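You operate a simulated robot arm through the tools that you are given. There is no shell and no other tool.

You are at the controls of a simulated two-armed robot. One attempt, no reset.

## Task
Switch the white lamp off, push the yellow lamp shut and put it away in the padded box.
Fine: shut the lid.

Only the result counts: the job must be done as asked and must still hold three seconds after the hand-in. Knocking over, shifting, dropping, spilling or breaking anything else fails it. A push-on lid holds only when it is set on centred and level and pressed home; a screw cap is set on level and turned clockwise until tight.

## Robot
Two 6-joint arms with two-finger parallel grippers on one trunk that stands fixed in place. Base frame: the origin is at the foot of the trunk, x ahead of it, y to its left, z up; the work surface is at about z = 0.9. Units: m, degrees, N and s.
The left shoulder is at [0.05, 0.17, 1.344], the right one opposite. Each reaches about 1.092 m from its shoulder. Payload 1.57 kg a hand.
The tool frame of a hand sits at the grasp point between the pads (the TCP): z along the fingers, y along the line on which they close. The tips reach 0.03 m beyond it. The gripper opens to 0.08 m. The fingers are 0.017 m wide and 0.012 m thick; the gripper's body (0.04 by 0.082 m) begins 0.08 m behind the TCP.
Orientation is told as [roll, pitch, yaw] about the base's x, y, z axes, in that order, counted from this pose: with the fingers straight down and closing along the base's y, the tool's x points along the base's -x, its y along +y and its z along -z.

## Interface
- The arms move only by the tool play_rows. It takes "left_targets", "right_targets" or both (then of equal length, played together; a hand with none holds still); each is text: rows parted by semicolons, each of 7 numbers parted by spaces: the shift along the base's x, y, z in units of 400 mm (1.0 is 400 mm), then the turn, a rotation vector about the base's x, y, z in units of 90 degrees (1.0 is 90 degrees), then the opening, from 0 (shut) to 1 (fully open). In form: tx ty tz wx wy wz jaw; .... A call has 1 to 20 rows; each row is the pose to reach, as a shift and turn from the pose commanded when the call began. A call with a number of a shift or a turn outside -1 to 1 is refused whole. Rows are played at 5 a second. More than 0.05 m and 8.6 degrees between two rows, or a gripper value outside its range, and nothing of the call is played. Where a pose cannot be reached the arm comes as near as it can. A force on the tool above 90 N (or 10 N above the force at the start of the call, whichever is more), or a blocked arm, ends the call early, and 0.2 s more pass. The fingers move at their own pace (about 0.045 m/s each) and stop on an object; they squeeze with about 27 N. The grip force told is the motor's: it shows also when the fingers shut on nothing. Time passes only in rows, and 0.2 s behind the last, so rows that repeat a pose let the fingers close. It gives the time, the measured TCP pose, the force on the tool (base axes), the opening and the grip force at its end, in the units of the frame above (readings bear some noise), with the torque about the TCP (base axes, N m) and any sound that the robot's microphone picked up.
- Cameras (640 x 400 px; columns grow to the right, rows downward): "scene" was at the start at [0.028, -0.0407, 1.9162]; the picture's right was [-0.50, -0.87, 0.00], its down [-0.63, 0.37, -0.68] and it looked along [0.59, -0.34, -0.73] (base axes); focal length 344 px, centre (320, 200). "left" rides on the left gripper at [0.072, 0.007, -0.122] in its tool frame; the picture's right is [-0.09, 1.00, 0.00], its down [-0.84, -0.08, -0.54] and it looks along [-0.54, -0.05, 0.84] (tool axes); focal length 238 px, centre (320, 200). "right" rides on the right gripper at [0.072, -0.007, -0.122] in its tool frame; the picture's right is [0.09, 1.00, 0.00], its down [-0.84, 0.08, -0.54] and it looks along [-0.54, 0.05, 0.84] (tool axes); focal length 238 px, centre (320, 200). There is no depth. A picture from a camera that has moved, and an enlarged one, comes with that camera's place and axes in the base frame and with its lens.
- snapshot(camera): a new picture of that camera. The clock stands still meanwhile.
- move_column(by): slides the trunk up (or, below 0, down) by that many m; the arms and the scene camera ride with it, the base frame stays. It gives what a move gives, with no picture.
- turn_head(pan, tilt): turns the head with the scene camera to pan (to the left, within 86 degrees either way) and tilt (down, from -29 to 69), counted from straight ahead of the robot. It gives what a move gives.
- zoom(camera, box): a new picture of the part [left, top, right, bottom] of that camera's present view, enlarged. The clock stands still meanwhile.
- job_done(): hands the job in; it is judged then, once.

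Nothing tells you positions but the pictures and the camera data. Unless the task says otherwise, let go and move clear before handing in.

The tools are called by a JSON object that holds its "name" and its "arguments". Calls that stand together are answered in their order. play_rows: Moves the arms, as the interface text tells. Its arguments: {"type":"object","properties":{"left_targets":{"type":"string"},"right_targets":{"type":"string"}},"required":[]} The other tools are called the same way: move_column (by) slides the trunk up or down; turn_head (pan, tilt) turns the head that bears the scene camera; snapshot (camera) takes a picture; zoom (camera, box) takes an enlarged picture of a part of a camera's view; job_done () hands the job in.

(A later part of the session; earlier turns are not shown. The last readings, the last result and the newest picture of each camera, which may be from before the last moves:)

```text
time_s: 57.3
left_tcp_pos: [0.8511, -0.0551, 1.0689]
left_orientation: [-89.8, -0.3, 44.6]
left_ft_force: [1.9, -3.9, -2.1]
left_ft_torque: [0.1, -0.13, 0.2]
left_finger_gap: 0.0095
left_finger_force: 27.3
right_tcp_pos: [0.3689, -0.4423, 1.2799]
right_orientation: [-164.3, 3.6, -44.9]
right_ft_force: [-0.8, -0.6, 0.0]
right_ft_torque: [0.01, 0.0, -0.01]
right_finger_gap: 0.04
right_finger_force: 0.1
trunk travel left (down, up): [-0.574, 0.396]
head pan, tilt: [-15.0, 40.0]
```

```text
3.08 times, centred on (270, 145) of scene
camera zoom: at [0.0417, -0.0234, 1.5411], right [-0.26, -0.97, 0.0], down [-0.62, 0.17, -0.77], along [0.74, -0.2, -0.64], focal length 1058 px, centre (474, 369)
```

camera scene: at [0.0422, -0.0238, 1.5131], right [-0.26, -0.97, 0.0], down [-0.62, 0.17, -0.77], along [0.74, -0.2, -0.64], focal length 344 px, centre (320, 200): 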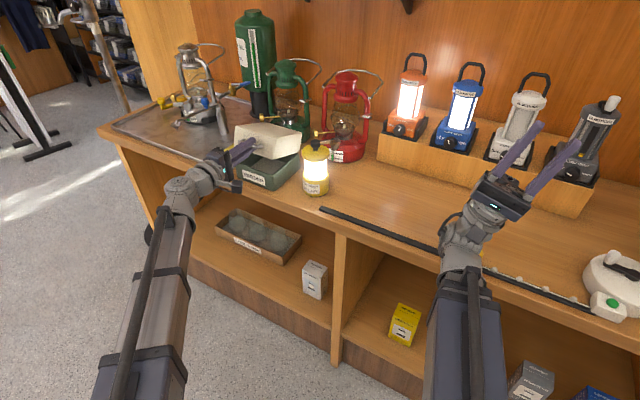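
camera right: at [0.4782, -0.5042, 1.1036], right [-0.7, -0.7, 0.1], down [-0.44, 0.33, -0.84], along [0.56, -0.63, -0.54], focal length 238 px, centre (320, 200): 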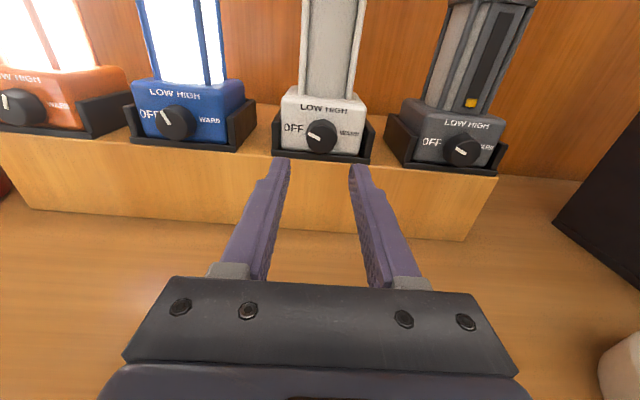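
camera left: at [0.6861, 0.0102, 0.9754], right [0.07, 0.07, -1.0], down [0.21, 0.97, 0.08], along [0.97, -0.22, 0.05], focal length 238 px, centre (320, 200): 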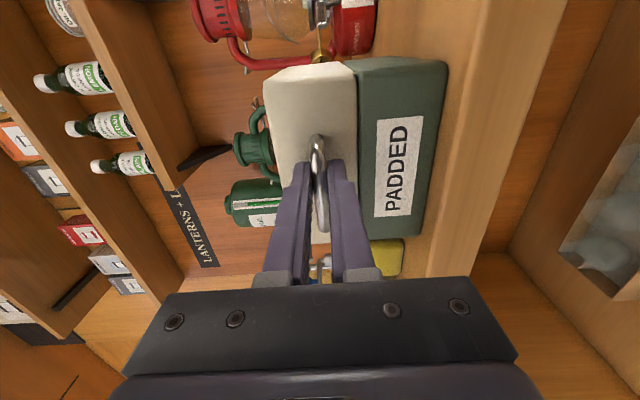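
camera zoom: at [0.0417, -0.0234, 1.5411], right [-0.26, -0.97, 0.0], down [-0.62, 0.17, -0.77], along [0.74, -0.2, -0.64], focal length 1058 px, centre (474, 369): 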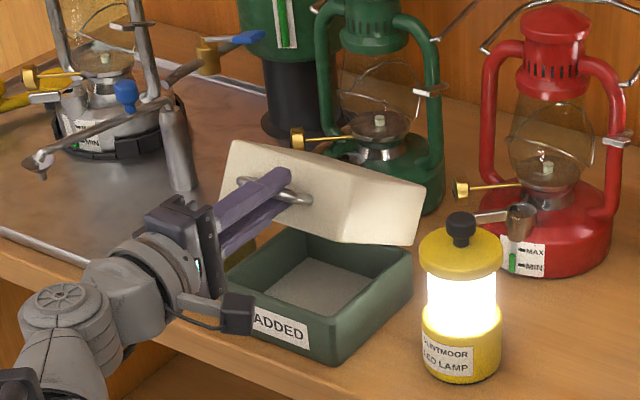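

Smooth and low-force; the lid is at about 33°. Continuing.

{"name": "play_rows", "arguments": {"left_targets": "0.012 -0.012 0 0 0 0 0"}}

{"name": "move_column", "arguments": {"by": 0.007}}

{"name": "play_rows", "arguments": {"left_targets": "0.0127 -0.0127 0 0 0 0 0"}}

{"name": "move_column", "arguments": {"by": 0.007}}

{"name": "play_rows", "arguments": {"left_targets": "0.0156 -0.0156 0 0 0 0 0"}}

{"name": "move_column", "arguments": {"by": 0.007}}

{"name": "play_rows", "arguments": {"left_targets": "0.0157 -0.0157 0 0 0 0 0"}}

{"name": "move_column", "arguments": {"by": 0.006}}

{"name": "zoom", "arguments": {"camera": "scene", "box": [190, 80, 350, 210]}}

```text
time_s: 57.7
left_tcp_pos: [0.8524, -0.0558, 1.0725]
left_orientation: [-90.1, -0.2, 44.6]
left_ft_force: [-10.1, 6.6, 9.5]
left_ft_torque: [0.07, -0.19, -0.75]
left_finger_gap: 0.0096
left_finger_force: 28.0
right_tcp_pos: [0.3674, -0.4396, 1.2811]
right_orientation: [-164.2, 3.4, -44.9]
right_ft_force: [0.5, 0.6, -0.1]
right_ft_torque: [0.01, 0.0, -0.01]
right_finger_gap: 0.0402
right_finger_force: 0.2
trunk travel left (down, up): [-0.574, 0.396]
head pan, tilt: [-15.0, 40.0]
```

```text
time_s: 58.3
left_tcp_pos: [0.8559, -0.0611, 1.0756]
left_orientation: [-89.9, -0.3, 44.7]
left_ft_force: [-0.9, -3.2, -1.1]
left_ft_torque: [0.09, -0.18, 0.24]
left_finger_gap: 0.0093
left_finger_force: 27.9
right_tcp_pos: [0.3683, -0.4427, 1.2878]
right_orientation: [-164.3, 3.5, -44.9]
right_ft_force: [0.1, 0.0, 1.0]
right_ft_torque: [-0.01, 0.0, -0.02]
right_finger_gap: 0.04
right_finger_force: 0.1
trunk travel left (down, up): [-0.581, 0.389]
head pan, tilt: [-15.0, 40.0]
```

```text
time_s: 58.7
left_tcp_pos: [0.8577, -0.0615, 1.077]
left_orientation: [-90.1, -0.2, 44.5]
left_ft_force: [-10.3, 7.3, 12.5]
left_ft_torque: [0.06, -0.25, -0.72]
left_finger_gap: 0.0095
left_finger_force: 28.1
right_tcp_pos: [0.3669, -0.4412, 1.29]
right_orientation: [-164.3, 3.4, -44.8]
right_ft_force: [1.4, 0.0, 0.2]
right_ft_torque: [-0.01, 0.0, 0.04]
right_finger_gap: 0.0399
right_finger_force: 0.1
trunk travel left (down, up): [-0.581, 0.389]
head pan, tilt: [-15.0, 40.0]
```

```text
time_s: 59.2
left_tcp_pos: [0.8615, -0.0644, 1.0822]
left_orientation: [-89.9, -0.3, 44.6]
left_ft_force: [0.1, -2.0, -2.4]
left_ft_torque: [0.14, -0.14, 0.28]
left_finger_gap: 0.0093
left_finger_force: 28.2
right_tcp_pos: [0.3685, -0.4435, 1.2943]
right_orientation: [-164.4, 3.7, -45.0]
right_ft_force: [0.2, 0.2, 0.4]
right_ft_torque: [0.0, -0.01, 0.02]
right_finger_gap: 0.0399
right_finger_force: 0.1
trunk travel left (down, up): [-0.588, 0.382]
head pan, tilt: [-15.0, 40.0]
```

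```text
time_s: 59.6
left_tcp_pos: [0.8644, -0.0678, 1.0861]
left_orientation: [-90.1, -0.2, 44.5]
left_ft_force: [-12.1, 9.3, 16.7]
left_ft_torque: [0.05, -0.31, -0.67]
left_finger_gap: 0.0095
left_finger_force: 28.0
right_tcp_pos: [0.3655, -0.4406, 1.2958]
right_orientation: [-164.1, 3.5, -44.8]
right_ft_force: [-0.4, 0.1, 0.7]
right_ft_torque: [0.02, 0.0, 0.0]
right_finger_gap: 0.0399
right_finger_force: 0.1
trunk travel left (down, up): [-0.588, 0.382]
head pan, tilt: [-15.0, 40.0]
```

```text
time_s: 60.2
left_tcp_pos: [0.8659, -0.0701, 1.0892]
left_orientation: [-89.9, -0.2, 44.5]
left_ft_force: [-1.8, -0.5, 0.9]
left_ft_torque: [0.11, -0.19, 0.27]
left_finger_gap: 0.0097
left_finger_force: 27.5
right_tcp_pos: [0.3686, -0.4407, 1.3018]
right_orientation: [-164.3, 3.5, -44.9]
right_ft_force: [0.3, 0.4, -0.8]
right_ft_torque: [-0.01, 0.01, 0.03]
right_finger_gap: 0.0398
right_finger_force: 0.1
trunk travel left (down, up): [-0.595, 0.375]
head pan, tilt: [-15.0, 40.0]
```

```text
time_s: 60.6
left_tcp_pos: [0.8709, -0.0739, 1.0926]
left_orientation: [-90.2, -0.2, 44.5]
left_ft_force: [-11.0, 9.4, 17.6]
left_ft_torque: [0.07, -0.32, -0.7]
left_finger_gap: 0.0095
left_finger_force: 28.4
right_tcp_pos: [0.3667, -0.4397, 1.3027]
right_orientation: [-164.3, 3.5, -44.9]
right_ft_force: [0.0, -0.2, 0.2]
right_ft_torque: [-0.04, 0.02, -0.01]
right_finger_gap: 0.0399
right_finger_force: 0.1
trunk travel left (down, up): [-0.595, 0.375]
head pan, tilt: [-15.0, 40.0]
```

```text
time_s: 61.2
left_tcp_pos: [0.873, -0.0763, 1.0948]
left_orientation: [-89.9, -0.4, 44.5]
left_ft_force: [-2.6, -1.0, 3.2]
left_ft_torque: [0.14, -0.22, 0.3]
left_finger_gap: 0.0095
left_finger_force: 28.1
right_tcp_pos: [0.3682, -0.4422, 1.307]
right_orientation: [-164.4, 3.6, -44.8]
right_ft_force: [0.1, -0.2, -0.3]
right_ft_torque: [0.01, 0.01, 0.01]
right_finger_gap: 0.04
right_finger_force: 0.1
trunk travel left (down, up): [-0.601, 0.369]
head pan, tilt: [-15.0, 40.0]
```

```text
3.08 times, centred on (270, 145) of scene
camera zoom: at [0.0405, -0.0228, 1.5681], right [-0.26, -0.97, 0.0], down [-0.62, 0.17, -0.77], along [0.74, -0.2, -0.64], focal length 1058 px, centre (474, 369)
```

zoom: 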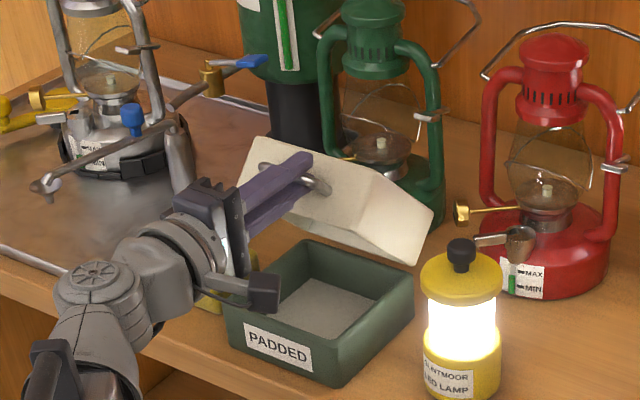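

About 48° now. Continuing over the top with the arm moving more than the trunk.

{"name": "move_column", "arguments": {"by": 0.004}}

{"name": "play_rows", "arguments": {"left_targets": "0.0075 -0.0075 0 0 0 0 0; 0.015 -0.015 0 0 0 0 0"}}

{"name": "move_column", "arguments": {"by": 0.005}}

{"name": "play_rows", "arguments": {"left_targets": "0.008 -0.008 0 0 0 0 0; 0.0159 -0.0159 0 0 0 0 0"}}

{"name": "move_column", "arguments": {"by": 0.0045}}

{"name": "play_rows", "arguments": {"left_targets": "0.0084 -0.0084 0 0 0 0 0; 0.0168 -0.0168 0 0 0 0 0"}}

{"name": "move_column", "arguments": {"by": 0.004}}

{"name": "play_rows", "arguments": {"left_targets": "0.0088 -0.0088 0 0 0 0 0; 0.0177 -0.0177 0 0 0 0 0"}}

{"name": "move_column", "arguments": {"by": 0.004}}

{"name": "zoom", "arguments": {"camera": "scene", "box": [190, 80, 350, 210]}}

```text
time_s: 61.7
left_tcp_pos: [0.875, -0.0786, 1.098]
left_orientation: [-89.8, -0.3, 44.5]
left_ft_force: [5.2, -9.1, -14.6]
left_ft_torque: [0.33, -0.09, 0.08]
left_finger_gap: 0.0096
left_finger_force: 27.7
right_tcp_pos: [0.3701, -0.4429, 1.31]
right_orientation: [-164.3, 3.7, -44.9]
right_ft_force: [-0.4, 0.5, 0.5]
right_ft_torque: [-0.01, 0.02, 0.01]
right_finger_gap: 0.04
right_finger_force: 0.1
trunk travel left (down, up): [-0.605, 0.365]
head pan, tilt: [-15.0, 40.0]
```

```text
time_s: 62.3
left_tcp_pos: [0.8778, -0.0826, 1.1]
left_orientation: [-90.0, -0.2, 44.7]
left_ft_force: [-5.4, -2.8, 1.7]
left_ft_torque: [0.23, -0.19, -0.56]
left_finger_gap: 0.0095
left_finger_force: 27.3
right_tcp_pos: [0.3688, -0.4429, 1.3135]
right_orientation: [-164.2, 3.6, -44.9]
right_ft_force: [-0.3, -0.7, -0.3]
right_ft_torque: [0.0, 0.0, -0.02]
right_finger_gap: 0.0401
right_finger_force: 0.0
trunk travel left (down, up): [-0.605, 0.365]
head pan, tilt: [-15.0, 40.0]
```

```text
time_s: 62.8
left_tcp_pos: [0.8806, -0.0837, 1.103]
left_orientation: [-89.8, -0.4, 44.5]
left_ft_force: [0.8, -10.9, -13.1]
left_ft_torque: [0.27, -0.12, 0.26]
left_finger_gap: 0.0092
left_finger_force: 28.0
right_tcp_pos: [0.3706, -0.4444, 1.3156]
right_orientation: [-164.3, 3.8, -44.9]
right_ft_force: [-0.7, 0.5, 0.3]
right_ft_torque: [0.0, 0.01, -0.03]
right_finger_gap: 0.0397
right_finger_force: 0.1
trunk travel left (down, up): [-0.61, 0.36]
head pan, tilt: [-15.0, 40.0]
```

```text
time_s: 63.4
left_tcp_pos: [0.8845, -0.0886, 1.1063]
left_orientation: [-90.0, -0.3, 44.7]
left_ft_force: [-8.6, -4.5, 5.4]
left_ft_torque: [0.18, -0.24, -0.57]
left_finger_gap: 0.0096
left_finger_force: 27.6
right_tcp_pos: [0.3687, -0.442, 1.3173]
right_orientation: [-164.3, 3.5, -44.9]
right_ft_force: [0.2, -0.3, -0.7]
right_ft_torque: [-0.02, -0.02, 0.0]
right_finger_gap: 0.04
right_finger_force: 0.0
trunk travel left (down, up): [-0.61, 0.36]
head pan, tilt: [-15.0, 40.0]
```

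```text
time_s: 64.0
left_tcp_pos: [0.8874, -0.0918, 1.1084]
left_orientation: [-89.7, -0.4, 44.5]
left_ft_force: [-3.2, -11.1, -10.3]
left_ft_torque: [0.25, -0.16, 0.07]
left_finger_gap: 0.0094
left_finger_force: 28.5
right_tcp_pos: [0.3692, -0.4432, 1.3205]
right_orientation: [-164.1, 3.7, -44.9]
right_ft_force: [-0.2, 0.3, 0.1]
right_ft_torque: [0.01, -0.04, 0.0]
right_finger_gap: 0.0402
right_finger_force: 0.0
trunk travel left (down, up): [-0.615, 0.355]
head pan, tilt: [-15.0, 40.0]
```

```text
time_s: 64.6
left_tcp_pos: [0.8917, -0.0937, 1.1119]
left_orientation: [-90.1, -0.2, 44.8]
left_ft_force: [-7.5, -0.5, 9.6]
left_ft_torque: [0.16, -0.28, -0.61]
left_finger_gap: 0.0095
left_finger_force: 27.6
right_tcp_pos: [0.3678, -0.4415, 1.3227]
right_orientation: [-164.3, 3.6, -44.8]
right_ft_force: [0.3, 0.1, 0.2]
right_ft_torque: [0.02, 0.02, -0.03]
right_finger_gap: 0.04
right_finger_force: 0.1
trunk travel left (down, up): [-0.615, 0.355]
head pan, tilt: [-15.0, 40.0]
```

```text
time_s: 65.1
left_tcp_pos: [0.8945, -0.0974, 1.1141]
left_orientation: [-89.7, -0.4, 44.6]
left_ft_force: [-1.8, -5.3, -5.4]
left_ft_torque: [0.27, -0.18, 0.23]
left_finger_gap: 0.0098
left_finger_force: 27.5
right_tcp_pos: [0.3692, -0.4433, 1.325]
right_orientation: [-164.3, 3.7, -44.9]
right_ft_force: [-0.8, -0.6, -0.1]
right_ft_torque: [0.01, 0.06, 0.0]
right_finger_gap: 0.0398
right_finger_force: 0.1
trunk travel left (down, up): [-0.619, 0.351]
head pan, tilt: [-15.0, 40.0]
```

```text
time_s: 65.7
left_tcp_pos: [0.8985, -0.1026, 1.1151]
left_orientation: [-90.1, -0.3, 44.6]
left_ft_force: [-4.1, 3.0, 13.8]
left_ft_torque: [0.15, -0.36, -0.44]
left_finger_gap: 0.0097
left_finger_force: 28.3
right_tcp_pos: [0.3669, -0.441, 1.326]
right_orientation: [-164.2, 3.5, -44.9]
right_ft_force: [0.5, 0.1, -0.1]
right_ft_torque: [0.02, 0.0, -0.01]
right_finger_gap: 0.0398
right_finger_force: 0.0
trunk travel left (down, up): [-0.619, 0.351]
head pan, tilt: [-15.0, 40.0]
```

```text
time_s: 66.2
left_tcp_pos: [0.9, -0.1035, 1.1163]
left_orientation: [-89.8, -0.3, 44.6]
left_ft_force: [0.3, -1.8, -2.7]
left_ft_torque: [0.25, -0.22, 0.31]
left_finger_gap: 0.0095
left_finger_force: 28.3
right_tcp_pos: [0.3686, -0.4419, 1.3282]
right_orientation: [-164.3, 3.6, -44.9]
right_ft_force: [-0.8, -0.4, 0.1]
right_ft_torque: [-0.02, 0.01, -0.01]
right_finger_gap: 0.0399
right_finger_force: 0.0
trunk travel left (down, up): [-0.623, 0.347]
head pan, tilt: [-15.0, 40.0]
```

```text
3.08 times, centred on (270, 145) of scene
camera zoom: at [0.0414, -0.023, 1.5895], right [-0.26, -0.97, 0.0], down [-0.62, 0.17, -0.77], along [0.74, -0.2, -0.64], focal length 1058 px, centre (474, 369)
```

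zoom: 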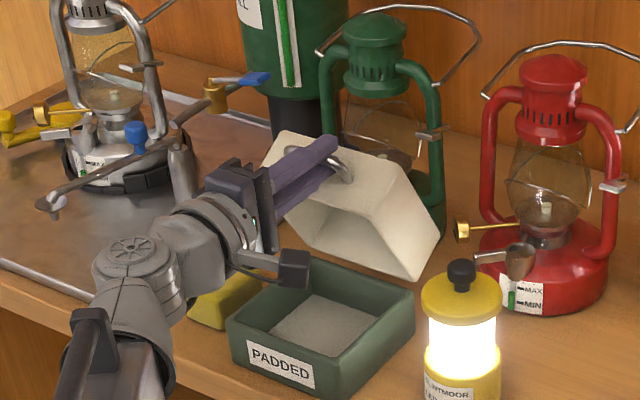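

{"name": "play_rows", "arguments": {"left_targets": "0.0106 -0.0106 0 0 0 0 0; 0.0212 -0.0212 0 0 0 0 0"}}

{"name": "move_column", "arguments": {"by": 0.003}}

{"name": "play_rows", "arguments": {"left_targets": "0.0128 -0.0128 0 0 0 0 0; 0.0256 -0.0256 0 0 0 0 0"}}

{"name": "move_column", "arguments": {"by": 0.002}}

{"name": "play_rows", "arguments": {"left_targets": "0.0128 -0.0128 0 0 0 0 0; 0.0256 -0.0256 0 0 0 0 0"}}

{"name": "zoom", "arguments": {"camera": "scene", "box": [190, 80, 350, 210]}}

{"name": "snapshot", "arguments": {"camera": "left"}}

```text
time_s: 66.8
left_tcp_pos: [0.9059, -0.1104, 1.1196]
left_orientation: [-90.1, -0.1, 44.7]
left_ft_force: [-2.9, 5.2, 17.1]
left_ft_torque: [0.16, -0.41, -0.43]
left_finger_gap: 0.0098
left_finger_force: 27.7
right_tcp_pos: [0.3674, -0.4408, 1.331]
right_orientation: [-164.1, 3.5, -44.8]
right_ft_force: [-0.1, 0.6, 0.2]
right_ft_torque: [0.0, 0.0, -0.03]
right_finger_gap: 0.0399
right_finger_force: 0.1
trunk travel left (down, up): [-0.623, 0.347]
head pan, tilt: [-15.0, 40.0]
```

```text
time_s: 67.3
left_tcp_pos: [0.9078, -0.1119, 1.1201]
left_orientation: [-89.9, -0.3, 44.6]
left_ft_force: [0.7, 1.7, 4.0]
left_ft_torque: [0.26, -0.33, 0.35]
left_finger_gap: 0.0096
left_finger_force: 27.9
right_tcp_pos: [0.3694, -0.4425, 1.332]
right_orientation: [-164.3, 3.7, -44.8]
right_ft_force: [0.5, -0.4, -0.2]
right_ft_torque: [0.0, 0.0, 0.05]
right_finger_gap: 0.04
right_finger_force: 0.0
trunk travel left (down, up): [-0.626, 0.344]
head pan, tilt: [-15.0, 40.0]
```

```text
time_s: 68.0
left_tcp_pos: [0.9168, -0.1206, 1.1235]
left_orientation: [-90.3, -0.2, 44.7]
left_ft_force: [0.4, 9.3, 28.2]
left_ft_torque: [0.05, -0.44, -0.47]
left_finger_gap: 0.0098
left_finger_force: 28.5
right_tcp_pos: [0.3674, -0.4388, 1.3335]
right_orientation: [-164.1, 3.5, -44.8]
right_ft_force: [0.4, -0.2, -0.6]
right_ft_torque: [-0.02, 0.04, 0.0]
right_finger_gap: 0.04
right_finger_force: 0.1
trunk travel left (down, up): [-0.626, 0.344]
head pan, tilt: [-15.0, 40.0]
```

```text
time_s: 68.5
left_tcp_pos: [0.9176, -0.1207, 1.1236]
left_orientation: [-89.9, -0.4, 44.7]
left_ft_force: [1.6, 8.4, 18.3]
left_ft_torque: [0.17, -0.42, 0.3]
left_finger_gap: 0.0094
left_finger_force: 28.0
right_tcp_pos: [0.3673, -0.441, 1.3355]
right_orientation: [-164.1, 3.6, -44.9]
right_ft_force: [0.6, -0.3, 0.7]
right_ft_torque: [0.03, -0.03, -0.01]
right_finger_gap: 0.0401
right_finger_force: 0.1
trunk travel left (down, up): [-0.628, 0.342]
head pan, tilt: [-15.0, 40.0]
```

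```text
time_s: 69.1
left_tcp_pos: [0.9265, -0.13, 1.1262]
left_orientation: [-90.2, -0.1, 44.8]
left_ft_force: [6.0, 13.5, 40.8]
left_ft_torque: [-0.04, -0.52, -0.14]
left_finger_gap: 0.0099
left_finger_force: 27.7
right_tcp_pos: [0.3661, -0.4393, 1.3356]
right_orientation: [-164.2, 3.5, -44.9]
right_ft_force: [0.0, -0.1, 1.0]
right_ft_torque: [-0.02, 0.0, -0.03]
right_finger_gap: 0.0401
right_finger_force: 0.2
trunk travel left (down, up): [-0.628, 0.342]
head pan, tilt: [-15.0, 40.0]
```

```text
3.08 times, centred on (270, 145) of scene
camera zoom: at [0.0366, -0.02, 1.5953], right [-0.26, -0.97, 0.0], down [-0.62, 0.16, -0.77], along [0.74, -0.2, -0.64], focal length 1058 px, centre (474, 369)
```

zoom: 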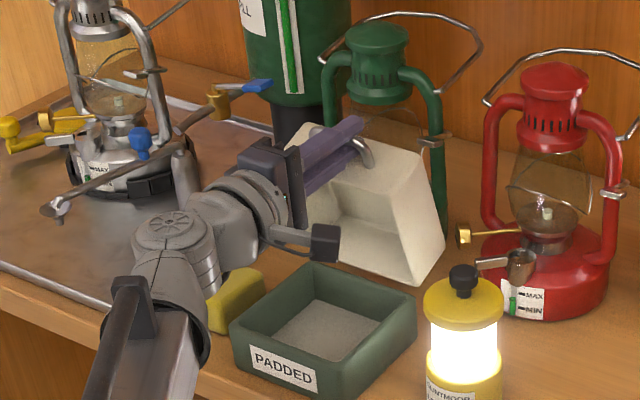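

```text
taken
camera left: at [0.7895, -0.0932, 1.1178], right [0.07, 0.06, -1.0], down [0.21, 0.97, 0.08], along [0.97, -0.22, 0.05], focal length 238 px, centre (320, 200)
```

left: 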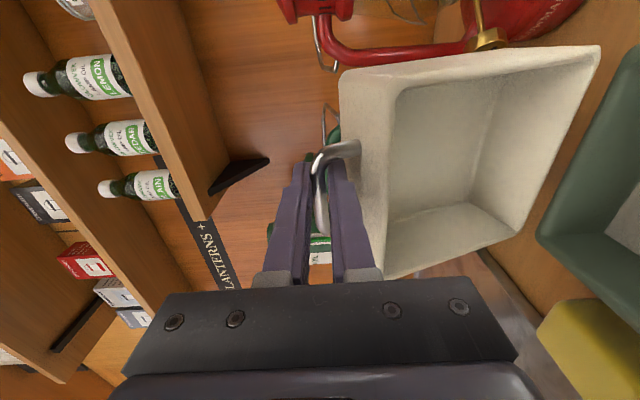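

The upward force has built to about 40 N, so I'll raise the trunk to relieve it before going on.

{"name": "move_column", "arguments": {"by": 0.005}}

{"name": "move_column", "arguments": {"by": 0.003}}

```text
time_s: 69.6
left_tcp_pos: [0.9285, -0.1324, 1.1265]
left_orientation: [-90.0, -0.3, 44.6]
left_ft_force: [7.9, 9.1, 9.6]
left_ft_torque: [0.21, -0.34, 0.54]
left_finger_gap: 0.0094
left_finger_force: 27.9
right_tcp_pos: [0.3688, -0.44, 1.3402]
right_orientation: [-164.3, 3.7, -44.9]
right_ft_force: [-0.9, 0.2, -0.5]
right_ft_torque: [-0.01, -0.03, 0.0]
right_finger_gap: 0.04
right_finger_force: 0.0
trunk travel left (down, up): [-0.633, 0.337]
head pan, tilt: [-15.0, 40.0]
```

```text
time_s: 70.1
left_tcp_pos: [0.9311, -0.1341, 1.1281]
left_orientation: [-89.7, -0.3, 44.5]
left_ft_force: [7.7, 5.2, -18.2]
left_ft_torque: [0.47, -0.17, 0.19]
left_finger_gap: 0.0094
left_finger_force: 27.8
right_tcp_pos: [0.3709, -0.4427, 1.3403]
right_orientation: [-164.4, 3.7, -45.0]
right_ft_force: [-0.4, 0.3, 0.4]
right_ft_torque: [-0.01, -0.02, 0.01]
right_finger_gap: 0.04
right_finger_force: 0.1
trunk travel left (down, up): [-0.636, 0.334]
head pan, tilt: [-15.0, 40.0]
```

{"name": "play_rows", "arguments": {"left_targets": "0.0132 -0.0132 0 0 0 0 0; 0.0265 -0.0265 0 0 0 0 0"}}

{"name": "play_rows", "arguments": {"left_targets": "0.0132 -0.0132 0 0 0 0 0; 0.0265 -0.0265 0 0 0 0 0"}}

{"name": "zoom", "arguments": {"camera": "scene", "box": [190, 80, 350, 210]}}

```text
time_s: 70.7
left_tcp_pos: [0.9403, -0.145, 1.1282]
left_orientation: [-89.7, -0.1, 44.5]
left_ft_force: [3.8, 2.7, -15.2]
left_ft_torque: [0.43, -0.18, -0.43]
left_finger_gap: 0.0097
left_finger_force: 28.0
right_tcp_pos: [0.3718, -0.4421, 1.3415]
right_orientation: [-164.3, 3.8, -44.9]
right_ft_force: [-0.4, 0.8, 0.4]
right_ft_torque: [-0.01, -0.03, -0.02]
right_finger_gap: 0.0401
right_finger_force: 0.0
trunk travel left (down, up): [-0.636, 0.334]
head pan, tilt: [-15.0, 40.0]
```

```text
time_s: 71.3
left_tcp_pos: [0.9512, -0.1537, 1.1292]
left_orientation: [-89.9, -0.2, 44.5]
left_ft_force: [-0.2, 2.1, -21.5]
left_ft_torque: [0.47, -0.08, -0.46]
left_finger_gap: 0.0096
left_finger_force: 28.5
right_tcp_pos: [0.372, -0.4415, 1.3406]
right_orientation: [-164.2, 3.6, -45.0]
right_ft_force: [0.4, -0.8, 0.2]
right_ft_torque: [0.0, 0.03, -0.04]
right_finger_gap: 0.04
right_finger_force: 0.0
trunk travel left (down, up): [-0.636, 0.334]
head pan, tilt: [-15.0, 40.0]
```

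```text
3.08 times, centred on (270, 145) of scene
camera zoom: at [0.0438, -0.023, 1.6025], right [-0.26, -0.97, 0.0], down [-0.62, 0.17, -0.76], along [0.74, -0.2, -0.64], focal length 1058 px, centre (474, 369)
```

zoom: 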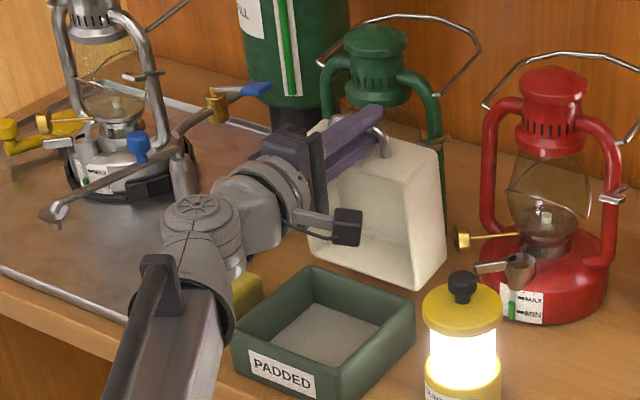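

{"name": "move_column", "arguments": {"by": -0.002}}

{"name": "snapshot", "arguments": {"camera": "left"}}

```text
time_s: 71.8
left_tcp_pos: [0.9504, -0.1543, 1.1281]
left_orientation: [-89.9, -0.1, 44.5]
left_ft_force: [1.4, 1.8, -3.9]
left_ft_torque: [0.28, -0.31, -0.17]
left_finger_gap: 0.0095
left_finger_force: 28.3
right_tcp_pos: [0.3691, -0.4423, 1.3389]
right_orientation: [-164.3, 3.7, -45.0]
right_ft_force: [0.0, 0.2, -1.1]
right_ft_torque: [0.03, 0.02, 0.0]
right_finger_gap: 0.04
right_finger_force: 0.0
trunk travel left (down, up): [-0.634, 0.336]
head pan, tilt: [-15.0, 40.0]
```

```text
taken
camera left: at [0.8134, -0.1167, 1.1204], right [0.07, 0.07, -1.0], down [0.22, 0.97, 0.08], along [0.97, -0.22, 0.05], focal length 238 px, centre (320, 200)
```

left: 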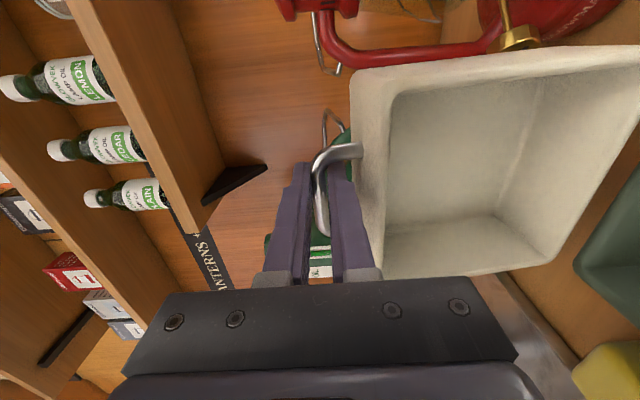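

{"name": "play_rows", "arguments": {"left_targets": "0.0088 -0.0088 0 0 0 0 0; 0.0177 -0.0177 0 0 0 0 0"}}

{"name": "play_rows", "arguments": {"left_targets": "0.0088 -0.0088 0 0 0 0 0"}}

{"name": "move_column", "arguments": {"by": -0.001}}

{"name": "zoom", "arguments": {"camera": "scene", "box": [190, 80, 350, 210]}}

```text
time_s: 72.5
left_tcp_pos: [0.957, -0.1607, 1.1271]
left_orientation: [-89.8, -0.3, 44.6]
left_ft_force: [1.4, 1.8, -8.4]
left_ft_torque: [0.38, -0.2, -0.35]
left_finger_gap: 0.0097
left_finger_force: 28.0
right_tcp_pos: [0.3686, -0.443, 1.3389]
right_orientation: [-164.3, 3.7, -44.8]
right_ft_force: [-0.8, 0.6, -0.5]
right_ft_torque: [-0.02, 0.0, -0.01]
right_finger_gap: 0.04
right_finger_force: 0.0
trunk travel left (down, up): [-0.634, 0.336]
head pan, tilt: [-15.0, 40.0]
```

```text
time_s: 72.8
left_tcp_pos: [0.9604, -0.1657, 1.1265]
left_orientation: [-89.9, -0.2, 44.6]
left_ft_force: [-1.5, 0.8, -16.1]
left_ft_torque: [0.41, -0.2, -0.22]
left_finger_gap: 0.0098
left_finger_force: 28.1
right_tcp_pos: [0.3709, -0.4408, 1.3395]
right_orientation: [-164.4, 3.5, -44.9]
right_ft_force: [0.8, 0.1, 0.3]
right_ft_torque: [0.02, -0.04, -0.02]
right_finger_gap: 0.0399
right_finger_force: 0.1
trunk travel left (down, up): [-0.634, 0.336]
head pan, tilt: [-15.0, 40.0]
```

```text
time_s: 73.4
left_tcp_pos: [0.9617, -0.1634, 1.1269]
left_orientation: [-90.0, -0.2, 44.6]
left_ft_force: [-0.4, 1.7, -7.6]
left_ft_torque: [0.34, -0.28, -0.14]
left_finger_gap: 0.0097
left_finger_force: 27.8
right_tcp_pos: [0.3685, -0.4424, 1.3386]
right_orientation: [-164.4, 3.7, -45.0]
right_ft_force: [1.0, 0.8, -0.2]
right_ft_torque: [-0.01, 0.02, -0.03]
right_finger_gap: 0.04
right_finger_force: 0.1
trunk travel left (down, up): [-0.633, 0.337]
head pan, tilt: [-15.0, 40.0]
```

```text
3.08 times, centred on (270, 145) of scene
camera zoom: at [0.0421, -0.0228, 1.5998], right [-0.26, -0.97, 0.0], down [-0.62, 0.17, -0.77], along [0.74, -0.2, -0.64], focal length 1058 px, centre (474, 369)
```

zoom: 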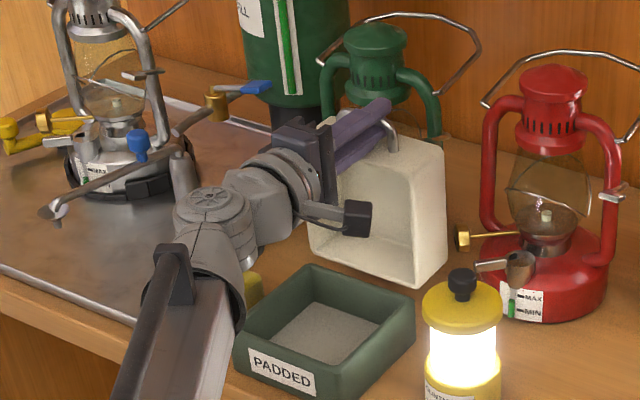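

No lantern contact and no stop felt yet; the lid is at about 88°. I'll go a little further back in small steps, feeling for the hinge stop.

{"name": "play_rows", "arguments": {"left_targets": "0.0088 -0.0088 0 0 0 0 0; 0.0177 -0.0177 0 0 0 0 0"}}

{"name": "move_column", "arguments": {"by": -0.002}}

{"name": "play_rows", "arguments": {"left_targets": "0.0088 -0.0088 0 0 0 0 0; 0.0177 -0.0177 0 0 0 0 0"}}

{"name": "move_column", "arguments": {"by": -0.003}}

{"name": "zoom", "arguments": {"camera": "scene", "box": [190, 80, 350, 210]}}

```text
time_s: 74.0
left_tcp_pos: [0.9684, -0.1718, 1.1254]
left_orientation: [-89.7, -0.3, 44.6]
left_ft_force: [-3.3, 2.5, -21.9]
left_ft_torque: [0.46, -0.06, -0.46]
left_finger_gap: 0.0096
left_finger_force: 28.2
right_tcp_pos: [0.3702, -0.4419, 1.3375]
right_orientation: [-164.4, 3.8, -45.0]
right_ft_force: [-0.3, -1.2, -0.5]
right_ft_torque: [0.01, 0.03, 0.05]
right_finger_gap: 0.0402
right_finger_force: 0.1
trunk travel left (down, up): [-0.633, 0.337]
head pan, tilt: [-15.0, 40.0]
```

```text
time_s: 74.5
left_tcp_pos: [0.9675, -0.1718, 1.1252]
left_orientation: [-89.9, -0.2, 44.7]
left_ft_force: [2.2, 1.2, -3.8]
left_ft_torque: [0.28, -0.31, -0.16]
left_finger_gap: 0.0095
left_finger_force: 28.1
right_tcp_pos: [0.3687, -0.4418, 1.3378]
right_orientation: [-164.4, 3.6, -44.9]
right_ft_force: [0.1, 0.2, -0.3]
right_ft_torque: [-0.02, -0.02, 0.02]
right_finger_gap: 0.04
right_finger_force: 0.1
trunk travel left (down, up): [-0.631, 0.339]
head pan, tilt: [-15.0, 40.0]
```

```text
time_s: 75.1
left_tcp_pos: [0.9758, -0.1785, 1.1229]
left_orientation: [-89.7, -0.3, 44.5]
left_ft_force: [-6.1, 3.3, -26.8]
left_ft_torque: [0.52, -0.05, -0.08]
left_finger_gap: 0.0095
left_finger_force: 27.7
right_tcp_pos: [0.3713, -0.4412, 1.3363]
right_orientation: [-164.4, 3.7, -44.9]
right_ft_force: [-0.3, -0.3, 0.4]
right_ft_torque: [0.06, -0.01, 0.01]
right_finger_gap: 0.0399
right_finger_force: 0.1
trunk travel left (down, up): [-0.631, 0.339]
head pan, tilt: [-15.0, 40.0]
```

```text
time_s: 75.6
left_tcp_pos: [0.9749, -0.1777, 1.1228]
left_orientation: [-90.0, -0.1, 44.6]
left_ft_force: [2.9, 0.8, 2.7]
left_ft_torque: [0.26, -0.32, -0.25]
left_finger_gap: 0.0098
left_finger_force: 27.8
right_tcp_pos: [0.3688, -0.4426, 1.3339]
right_orientation: [-164.3, 3.6, -45.0]
right_ft_force: [0.3, -0.4, 1.1]
right_ft_torque: [0.04, 0.02, -0.01]
right_finger_gap: 0.0397
right_finger_force: 0.1
trunk travel left (down, up): [-0.628, 0.342]
head pan, tilt: [-15.0, 40.0]
```

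```text
3.08 times, centred on (270, 145) of scene
camera zoom: at [0.0412, -0.0227, 1.5951], right [-0.26, -0.97, 0.0], down [-0.62, 0.17, -0.77], along [0.74, -0.2, -0.64], focal length 1058 px, centre (474, 369)
```

zoom: 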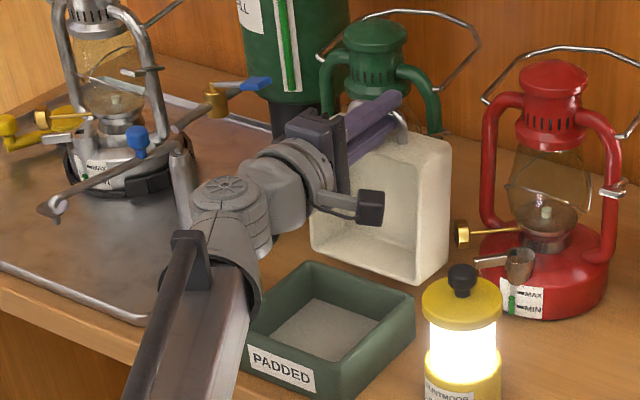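

{"name": "play_rows", "arguments": {"left_targets": "0.0088 -0.0088 0 0 0 0 0; 0.0177 -0.0177 0 0 0 0 0"}}

{"name": "move_column", "arguments": {"by": -0.004}}

{"name": "play_rows", "arguments": {"left_targets": "0.0088 -0.0088 0 0 0 0 0; 0.0177 -0.0177 0 0 0 0 0"}}

{"name": "move_column", "arguments": {"by": -0.005}}

{"name": "zoom", "arguments": {"camera": "scene", "box": [190, 80, 350, 210]}}

{"name": "snapshot", "arguments": {"camera": "left"}}

```text
time_s: 76.2
left_tcp_pos: [0.9825, -0.184, 1.1201]
left_orientation: [-89.6, -0.3, 44.7]
left_ft_force: [-6.5, 4.9, -21.1]
left_ft_torque: [0.45, -0.11, -0.03]
left_finger_gap: 0.0096
left_finger_force: 28.1
right_tcp_pos: [0.3712, -0.4425, 1.3334]
right_orientation: [-164.4, 3.7, -44.9]
right_ft_force: [-0.1, 0.5, 1.4]
right_ft_torque: [0.0, -0.01, -0.01]
right_finger_gap: 0.0398
right_finger_force: 0.0
trunk travel left (down, up): [-0.628, 0.342]
head pan, tilt: [-15.0, 40.0]
```

```text
time_s: 76.7
left_tcp_pos: [0.9821, -0.1854, 1.12]
left_orientation: [-90.0, -0.1, 44.7]
left_ft_force: [9.5, 0.1, 19.5]
left_ft_torque: [0.1, -0.44, -0.19]
left_finger_gap: 0.0093
left_finger_force: 28.2
right_tcp_pos: [0.3681, -0.4418, 1.3313]
right_orientation: [-164.2, 3.6, -44.9]
right_ft_force: [0.4, 0.2, -0.2]
right_ft_torque: [0.01, 0.02, -0.01]
right_finger_gap: 0.04
right_finger_force: 0.0
trunk travel left (down, up): [-0.624, 0.346]
head pan, tilt: [-15.0, 40.0]
```

```text
time_s: 77.3
left_tcp_pos: [0.9884, -0.1937, 1.115]
left_orientation: [-89.7, -0.4, 44.5]
left_ft_force: [-1.7, 4.6, -12.3]
left_ft_torque: [0.34, -0.18, -0.17]
left_finger_gap: 0.0097
left_finger_force: 28.0
right_tcp_pos: [0.37, -0.4419, 1.33]
right_orientation: [-164.2, 3.7, -44.9]
right_ft_force: [0.7, 0.3, -0.1]
right_ft_torque: [-0.01, -0.01, 0.01]
right_finger_gap: 0.0401
right_finger_force: 0.1
trunk travel left (down, up): [-0.624, 0.346]
head pan, tilt: [-15.0, 40.0]
```

```text
time_s: 77.9
left_tcp_pos: [0.9881, -0.192, 1.1163]
left_orientation: [-90.0, -0.1, 44.7]
left_ft_force: [19.8, -3.0, 38.3]
left_ft_torque: [-0.07, -0.52, -0.06]
left_finger_gap: 0.0099
left_finger_force: 27.7
right_tcp_pos: [0.3673, -0.4416, 1.3261]
right_orientation: [-164.2, 3.5, -44.9]
right_ft_force: [-0.1, -0.2, 0.1]
right_ft_torque: [0.03, 0.01, 0.0]
right_finger_gap: 0.0402
right_finger_force: 0.1
trunk travel left (down, up): [-0.619, 0.351]
head pan, tilt: [-15.0, 40.0]
```

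```text
3.08 times, centred on (270, 145) of scene
camera zoom: at [0.0388, -0.0223, 1.5865], right [-0.26, -0.97, 0.0], down [-0.62, 0.17, -0.77], along [0.74, -0.2, -0.64], focal length 1058 px, centre (474, 369)
```

zoom: 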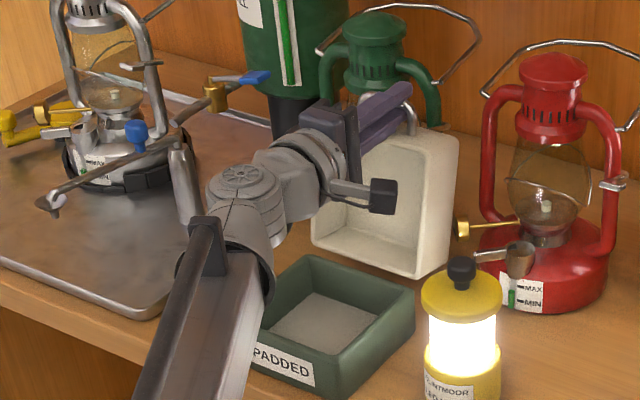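

```text
taken
camera left: at [0.8514, -0.1554, 1.1081], right [0.07, 0.07, -1.0], down [0.21, 0.97, 0.08], along [0.97, -0.22, 0.05], focal length 238 px, centre (320, 200)
```

left: 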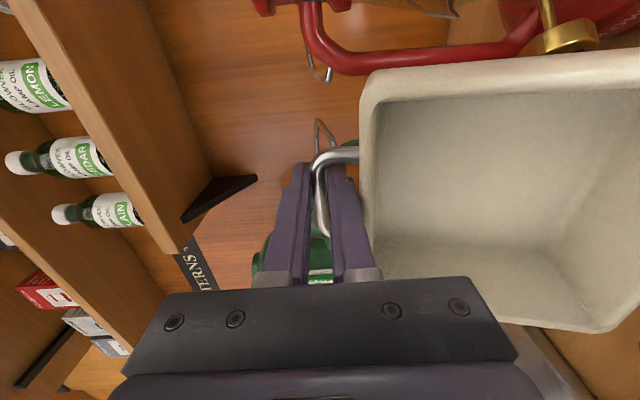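

Still no stop at about 105°, and the force is purely radial. I'll relieve it, then open the fingers slightly as a catch to see whether the lid stays by itself.

{"name": "move_column", "arguments": {"by": 0.004}}

{"name": "play_rows", "arguments": {"left_targets": "0 0 0 0 0 0 0.25; 0 0 0 0 0 0 0.25; 0 0 0 0 0 0 0.25; 0 0 0 0 0 0 0.25"}}

{"name": "snapshot", "arguments": {"camera": "left"}}

{"name": "zoom", "arguments": {"camera": "scene", "box": [190, 80, 350, 210]}}

```text
time_s: 78.4
left_tcp_pos: [0.9883, -0.191, 1.1163]
left_orientation: [-89.8, -0.3, 44.6]
left_ft_force: [6.1, 3.4, 7.0]
left_ft_torque: [0.22, -0.34, 0.47]
left_finger_gap: 0.0094
left_finger_force: 28.1
right_tcp_pos: [0.3695, -0.4413, 1.328]
right_orientation: [-164.2, 3.7, -44.9]
right_ft_force: [0.3, -0.7, 0.5]
right_ft_torque: [0.01, 0.01, -0.03]
right_finger_gap: 0.0401
right_finger_force: 0.1
trunk travel left (down, up): [-0.623, 0.347]
head pan, tilt: [-15.0, 40.0]
```

```text
time_s: 79.4
left_tcp_pos: [0.9885, -0.1934, 1.1175]
left_orientation: [-89.8, -0.3, 44.4]
left_ft_force: [0.2, 0.6, 6.2]
left_ft_torque: [0.12, 0.21, 0.03]
left_finger_gap: 0.0142
left_finger_force: 0.0
right_tcp_pos: [0.3674, -0.4416, 1.3292]
right_orientation: [-164.3, 3.6, -44.9]
right_ft_force: [-0.4, -0.5, -0.4]
right_ft_torque: [0.0, 0.0, -0.02]
right_finger_gap: 0.0401
right_finger_force: 0.2
trunk travel left (down, up): [-0.623, 0.347]
head pan, tilt: [-15.0, 40.0]
```

```text
taken
camera left: at [0.8506, -0.1556, 1.1098], right [0.07, 0.07, -1.0], down [0.22, 0.97, 0.08], along [0.97, -0.22, 0.05], focal length 238 px, centre (320, 200)
```

left: 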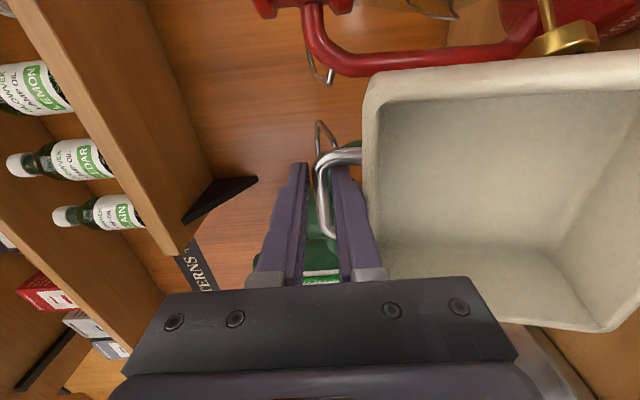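

```text
3.08 times, centred on (270, 145) of scene
camera zoom: at [0.0403, -0.0227, 1.5897], right [-0.26, -0.97, 0.0], down [-0.62, 0.17, -0.77], along [0.74, -0.2, -0.64], focal length 1058 px, centre (474, 369)
```

zoom: 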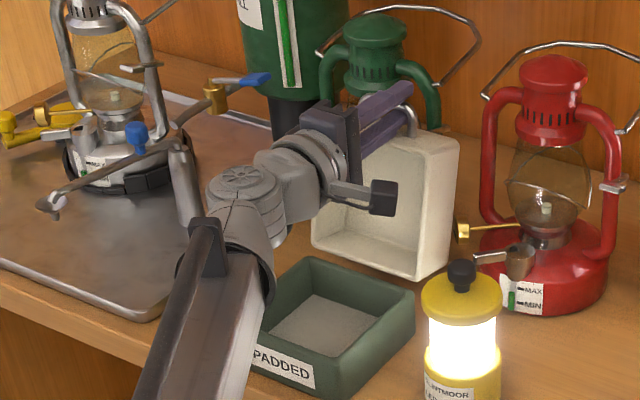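

{"name": "move_column", "arguments": {"by": 0.004}}

{"name": "play_rows", "arguments": {"left_targets": "0 0 0 0 0 0 0.25; 0 0 0 0 0 0 0.25; 0 0 0 0 0 0 0.25; 0 0 0 0 0 0 0.25; 0 0 0 0 0 0 0.25"}}

{"name": "zoom", "arguments": {"camera": "left", "box": [220, 100, 480, 300]}}

```text
time_s: 79.9
left_tcp_pos: [0.9886, -0.193, 1.1199]
left_orientation: [-89.8, -0.4, 44.6]
left_ft_force: [0.2, -0.2, 0.0]
left_ft_torque: [0.04, -0.03, 0.01]
left_finger_gap: 0.0208
left_finger_force: 0.4
right_tcp_pos: [0.3694, -0.4409, 1.3338]
right_orientation: [-164.4, 3.6, -44.9]
right_ft_force: [0.9, -0.2, -0.7]
right_ft_torque: [0.01, -0.01, -0.03]
right_finger_gap: 0.0399
right_finger_force: 0.0
trunk travel left (down, up): [-0.627, 0.343]
head pan, tilt: [-15.0, 40.0]
```

```text
time_s: 81.1
left_tcp_pos: [0.9883, -0.1927, 1.1208]
left_orientation: [-89.8, -0.3, 44.6]
left_ft_force: [-0.8, -0.9, -0.7]
left_ft_torque: [0.0, 0.02, -0.01]
left_finger_gap: 0.0206
left_finger_force: 0.1
right_tcp_pos: [0.3687, -0.4417, 1.3319]
right_orientation: [-164.3, 3.5, -44.8]
right_ft_force: [0.3, 0.4, -0.7]
right_ft_torque: [-0.02, 0.02, -0.04]
right_finger_gap: 0.0401
right_finger_force: 0.1
trunk travel left (down, up): [-0.627, 0.343]
head pan, tilt: [-15.0, 40.0]
```

```text
2.00 times, centred on (350, 200) of left
camera zoom: at [0.8515, -0.1553, 1.1133], right [0.07, 0.07, -1.0], down [0.22, 0.97, 0.08], along [0.97, -0.22, 0.05], focal length 477 px, centre (260, 200)
```

zoom: 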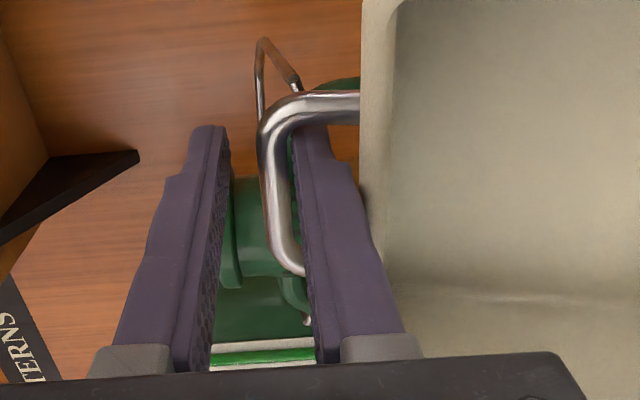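

Forces are zero and the lid stays put, so the hinge holds it. I'll withdraw the left hand straight back.

{"name": "play_rows", "arguments": {"left_targets": "-0.02 0.02 0 0 0 0 0.25; -0.05 0.05 0 0 0 0 0.25; -0.1 0.1 0 0 0 0 0.25; -0.15 0.15 0 0 0 0 0.25; -0.2 0.2 0 0 0 0 0.25; -0.25 0.25 0 0 0 0 0.25; -0.3 0.3 0 0 0 0 0.25; -0.35 0.35 0 0 0 0 0.25"}}

{"name": "snapshot", "arguments": {"camera": "scene"}}

{"name": "zoom", "arguments": {"camera": "scene", "box": [190, 80, 350, 210]}}

{"name": "snapshot", "arguments": {"camera": "left"}}

```text
time_s: 82.9
left_tcp_pos: [0.8473, -0.0521, 1.1208]
left_orientation: [-89.9, -0.3, 44.6]
left_ft_force: [0.0, 0.0, -0.3]
left_ft_torque: [0.01, -0.01, -0.01]
left_finger_gap: 0.0199
left_finger_force: 0.0
right_tcp_pos: [0.3689, -0.4406, 1.3321]
right_orientation: [-164.3, 3.6, -44.8]
right_ft_force: [-0.6, -0.1, -0.1]
right_ft_torque: [-0.02, 0.01, -0.04]
right_finger_gap: 0.0398
right_finger_force: 0.1
trunk travel left (down, up): [-0.627, 0.343]
head pan, tilt: [-15.0, 40.0]
```

```text
taken
camera scene: at [0.0408, -0.0226, 1.5937], right [-0.26, -0.97, 0.0], down [-0.62, 0.17, -0.77], along [0.74, -0.2, -0.64], focal length 344 px, centre (320, 200)
```

scene: 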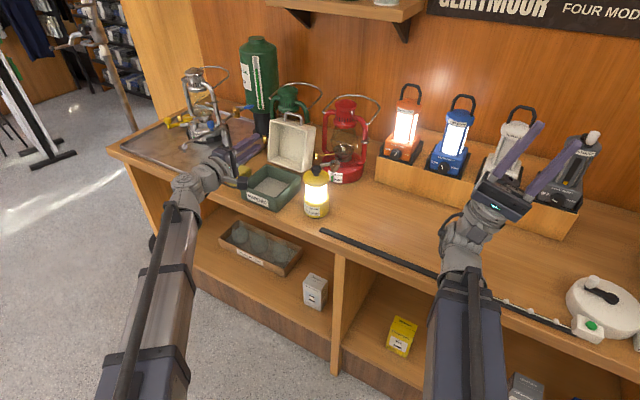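

```text
3.08 times, centred on (270, 145) of scene
camera zoom: at [0.0408, -0.0226, 1.5937], right [-0.26, -0.97, 0.0], down [-0.62, 0.17, -0.77], along [0.74, -0.2, -0.64], focal length 1058 px, centre (474, 369)
```

zoom: 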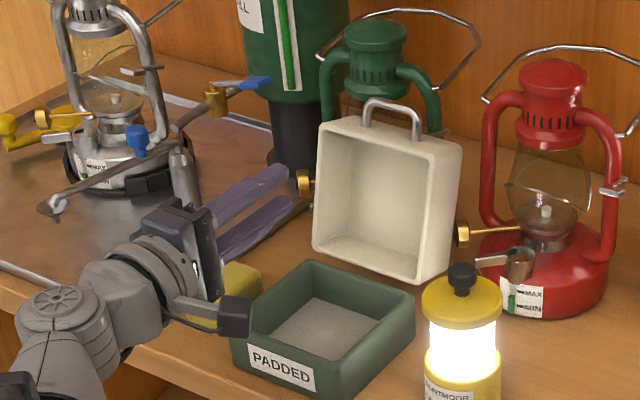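

```text
taken
camera left: at [0.7107, -0.0148, 1.1136], right [0.07, 0.07, -1.0], down [0.22, 0.97, 0.08], along [0.97, -0.22, 0.05], focal length 238 px, centre (320, 200)
```

left: 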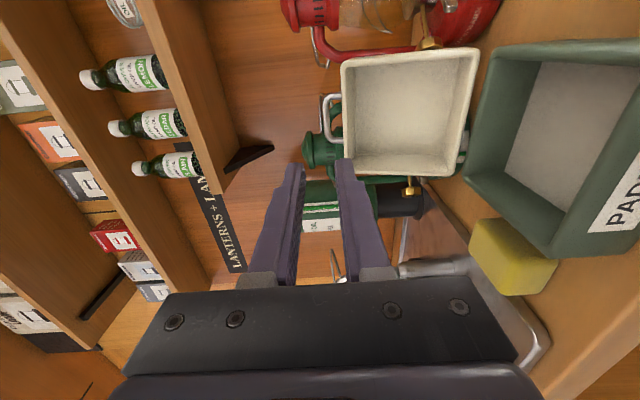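

The lid stays open and the box is empty with room for the collapsed lamp. A level right hand can both press and carry the lamp, with height from the trunk. I'll park the left arm far left and level the right hand.

{"name": "play_rows", "arguments": {"left_targets": "-0.073 0.078 0 0 0 0 0.25; -0.146 0.157 0 0 0 0 0.25; -0.22 0.235 0 0 0 0 0.25; -0.293 0.313 0 0 0 0 0.25; -0.366 0.392 0 0 0 0 0.25; -0.439 0.47 0 0 0 0 0.25; -0.512 0.548 0 0 0 0 0.25; -0.585 0.627 0 0 0 0 0.25; -0.659 0.705 0 0 0 0 0.25; -0.732 0.783 0 0 0 0 0.25; -0.805 0.862 0 0 0 0 0.25; -0.878 0.94 0 0 0 0 0.25; -0.878 0.94 0 0 0 0 0.25", "right_targets": "0.0508 -0.0508 -0.0095 0.0618 0.0618 0 0.3; 0.1004 -0.1004 -0.0288 0.1236 0.1236 0 0.2; 0.1475 -0.1475 -0.0573 0.1853 0.1853 0 0.1; 0.1915 -0.1915 -0.0948 0.2471 0.2471 0 0; 0.2313 -0.2313 -0.1403 0.3089 0.3089 0 0; 0.2664 -0.2664 -0.1935 0.3707 0.3707 0 0; 0.2961 -0.2961 -0.2525 0.4324 0.4324 0 0; 0.3197 -0.3197 -0.3168 0.4942 0.4942 0 0; 0.337 -0.337 -0.3855 0.556 0.556 0 0; 0.3474 -0.3474 -0.4565 0.6178 0.6178 0 0; 0.3508 -0.3508 -0.5288 0.6796 0.6796 0 0; 0.3508 -0.3508 -0.5288 0.6796 0.6796 0 0; 0.3508 -0.3508 -0.5288 0.6796 0.6796 0 0"}}

{"name": "snapshot", "arguments": {"camera": "scene"}}

{"name": "snapshot", "arguments": {"camera": "right"}}

```text
time_s: 85.7
left_tcp_pos: [0.4974, 0.3235, 1.1209]
left_orientation: [-89.8, -0.3, 44.5]
left_ft_force: [0.1, 0.2, -0.8]
left_ft_torque: [-0.01, 0.01, 0.01]
left_finger_gap: 0.0199
left_finger_force: 0.2
right_tcp_pos: [0.5078, -0.5837, 1.1195]
right_orientation: [-4.5, 89.7, 114.8]
right_ft_force: [-0.4, 0.9, -1.0]
right_ft_torque: [0.01, 0.03, 0.0]
right_finger_gap: 0.0
right_finger_force: 21.3
trunk travel left (down, up): [-0.627, 0.343]
head pan, tilt: [-15.0, 40.0]
```

```text
taken
camera scene: at [0.0411, -0.0228, 1.5937], right [-0.26, -0.97, 0.0], down [-0.62, 0.17, -0.77], along [0.74, -0.2, -0.64], focal length 344 px, centre (320, 200)
```

scene: 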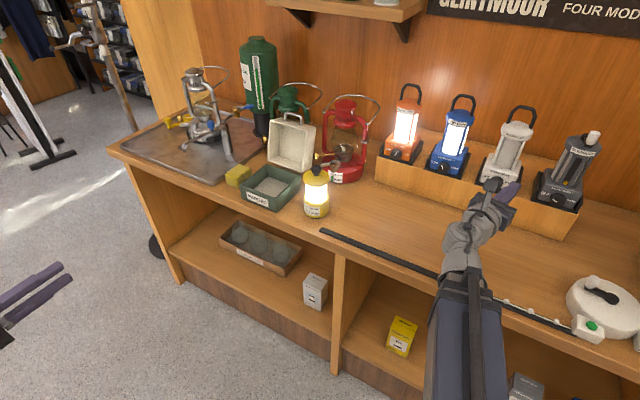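

```text
taken
camera right: at [0.4543, -0.4737, 1.1927], right [-0.87, -0.49, 0.09], down [-0.33, 0.44, -0.83], along [0.37, -0.75, -0.54], focal length 238 px, centre (320, 200)
```

right: 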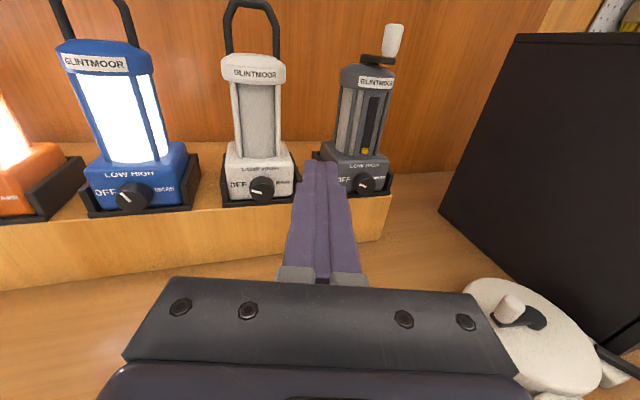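

Both arms are parked well and the view is clear. I'll zoom in to locate the lamp and box precisely.

{"name": "zoom", "arguments": {"camera": "scene", "box": [285, 150, 345, 225]}}

{"name": "zoom", "arguments": {"camera": "scene", "box": [220, 100, 340, 220]}}

```text
5.33 times, centred on (315, 188) of scene
camera zoom: at [0.0411, -0.0228, 1.5937], right [-0.26, -0.97, 0.0], down [-0.62, 0.17, -0.77], along [0.74, -0.2, -0.64], focal length 1835 px, centre (347, 267)
```

zoom: 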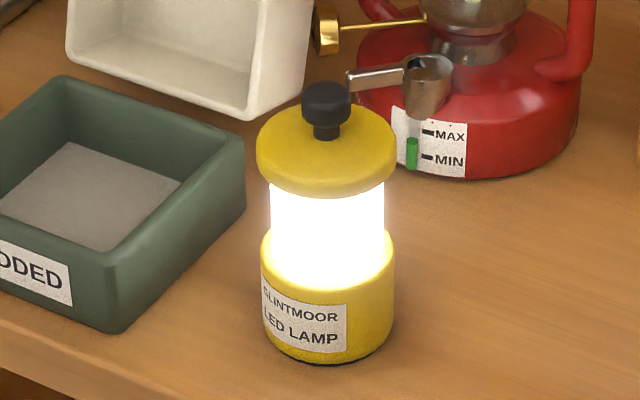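

```text
3.33 times, centred on (280, 160) of scene
camera zoom: at [0.0411, -0.0228, 1.5937], right [-0.26, -0.97, 0.0], down [-0.62, 0.17, -0.77], along [0.74, -0.2, -0.64], focal length 1147 px, centre (453, 333)
```

zoom: 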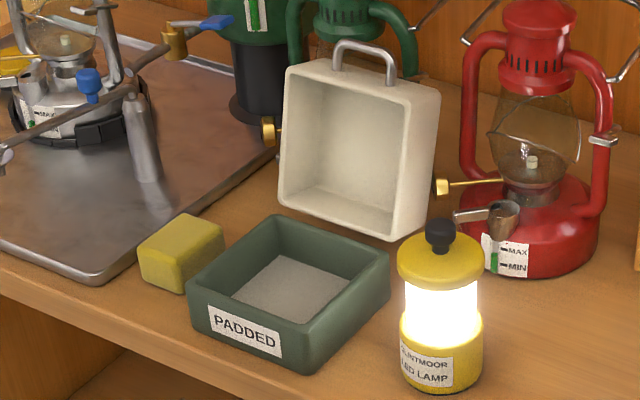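

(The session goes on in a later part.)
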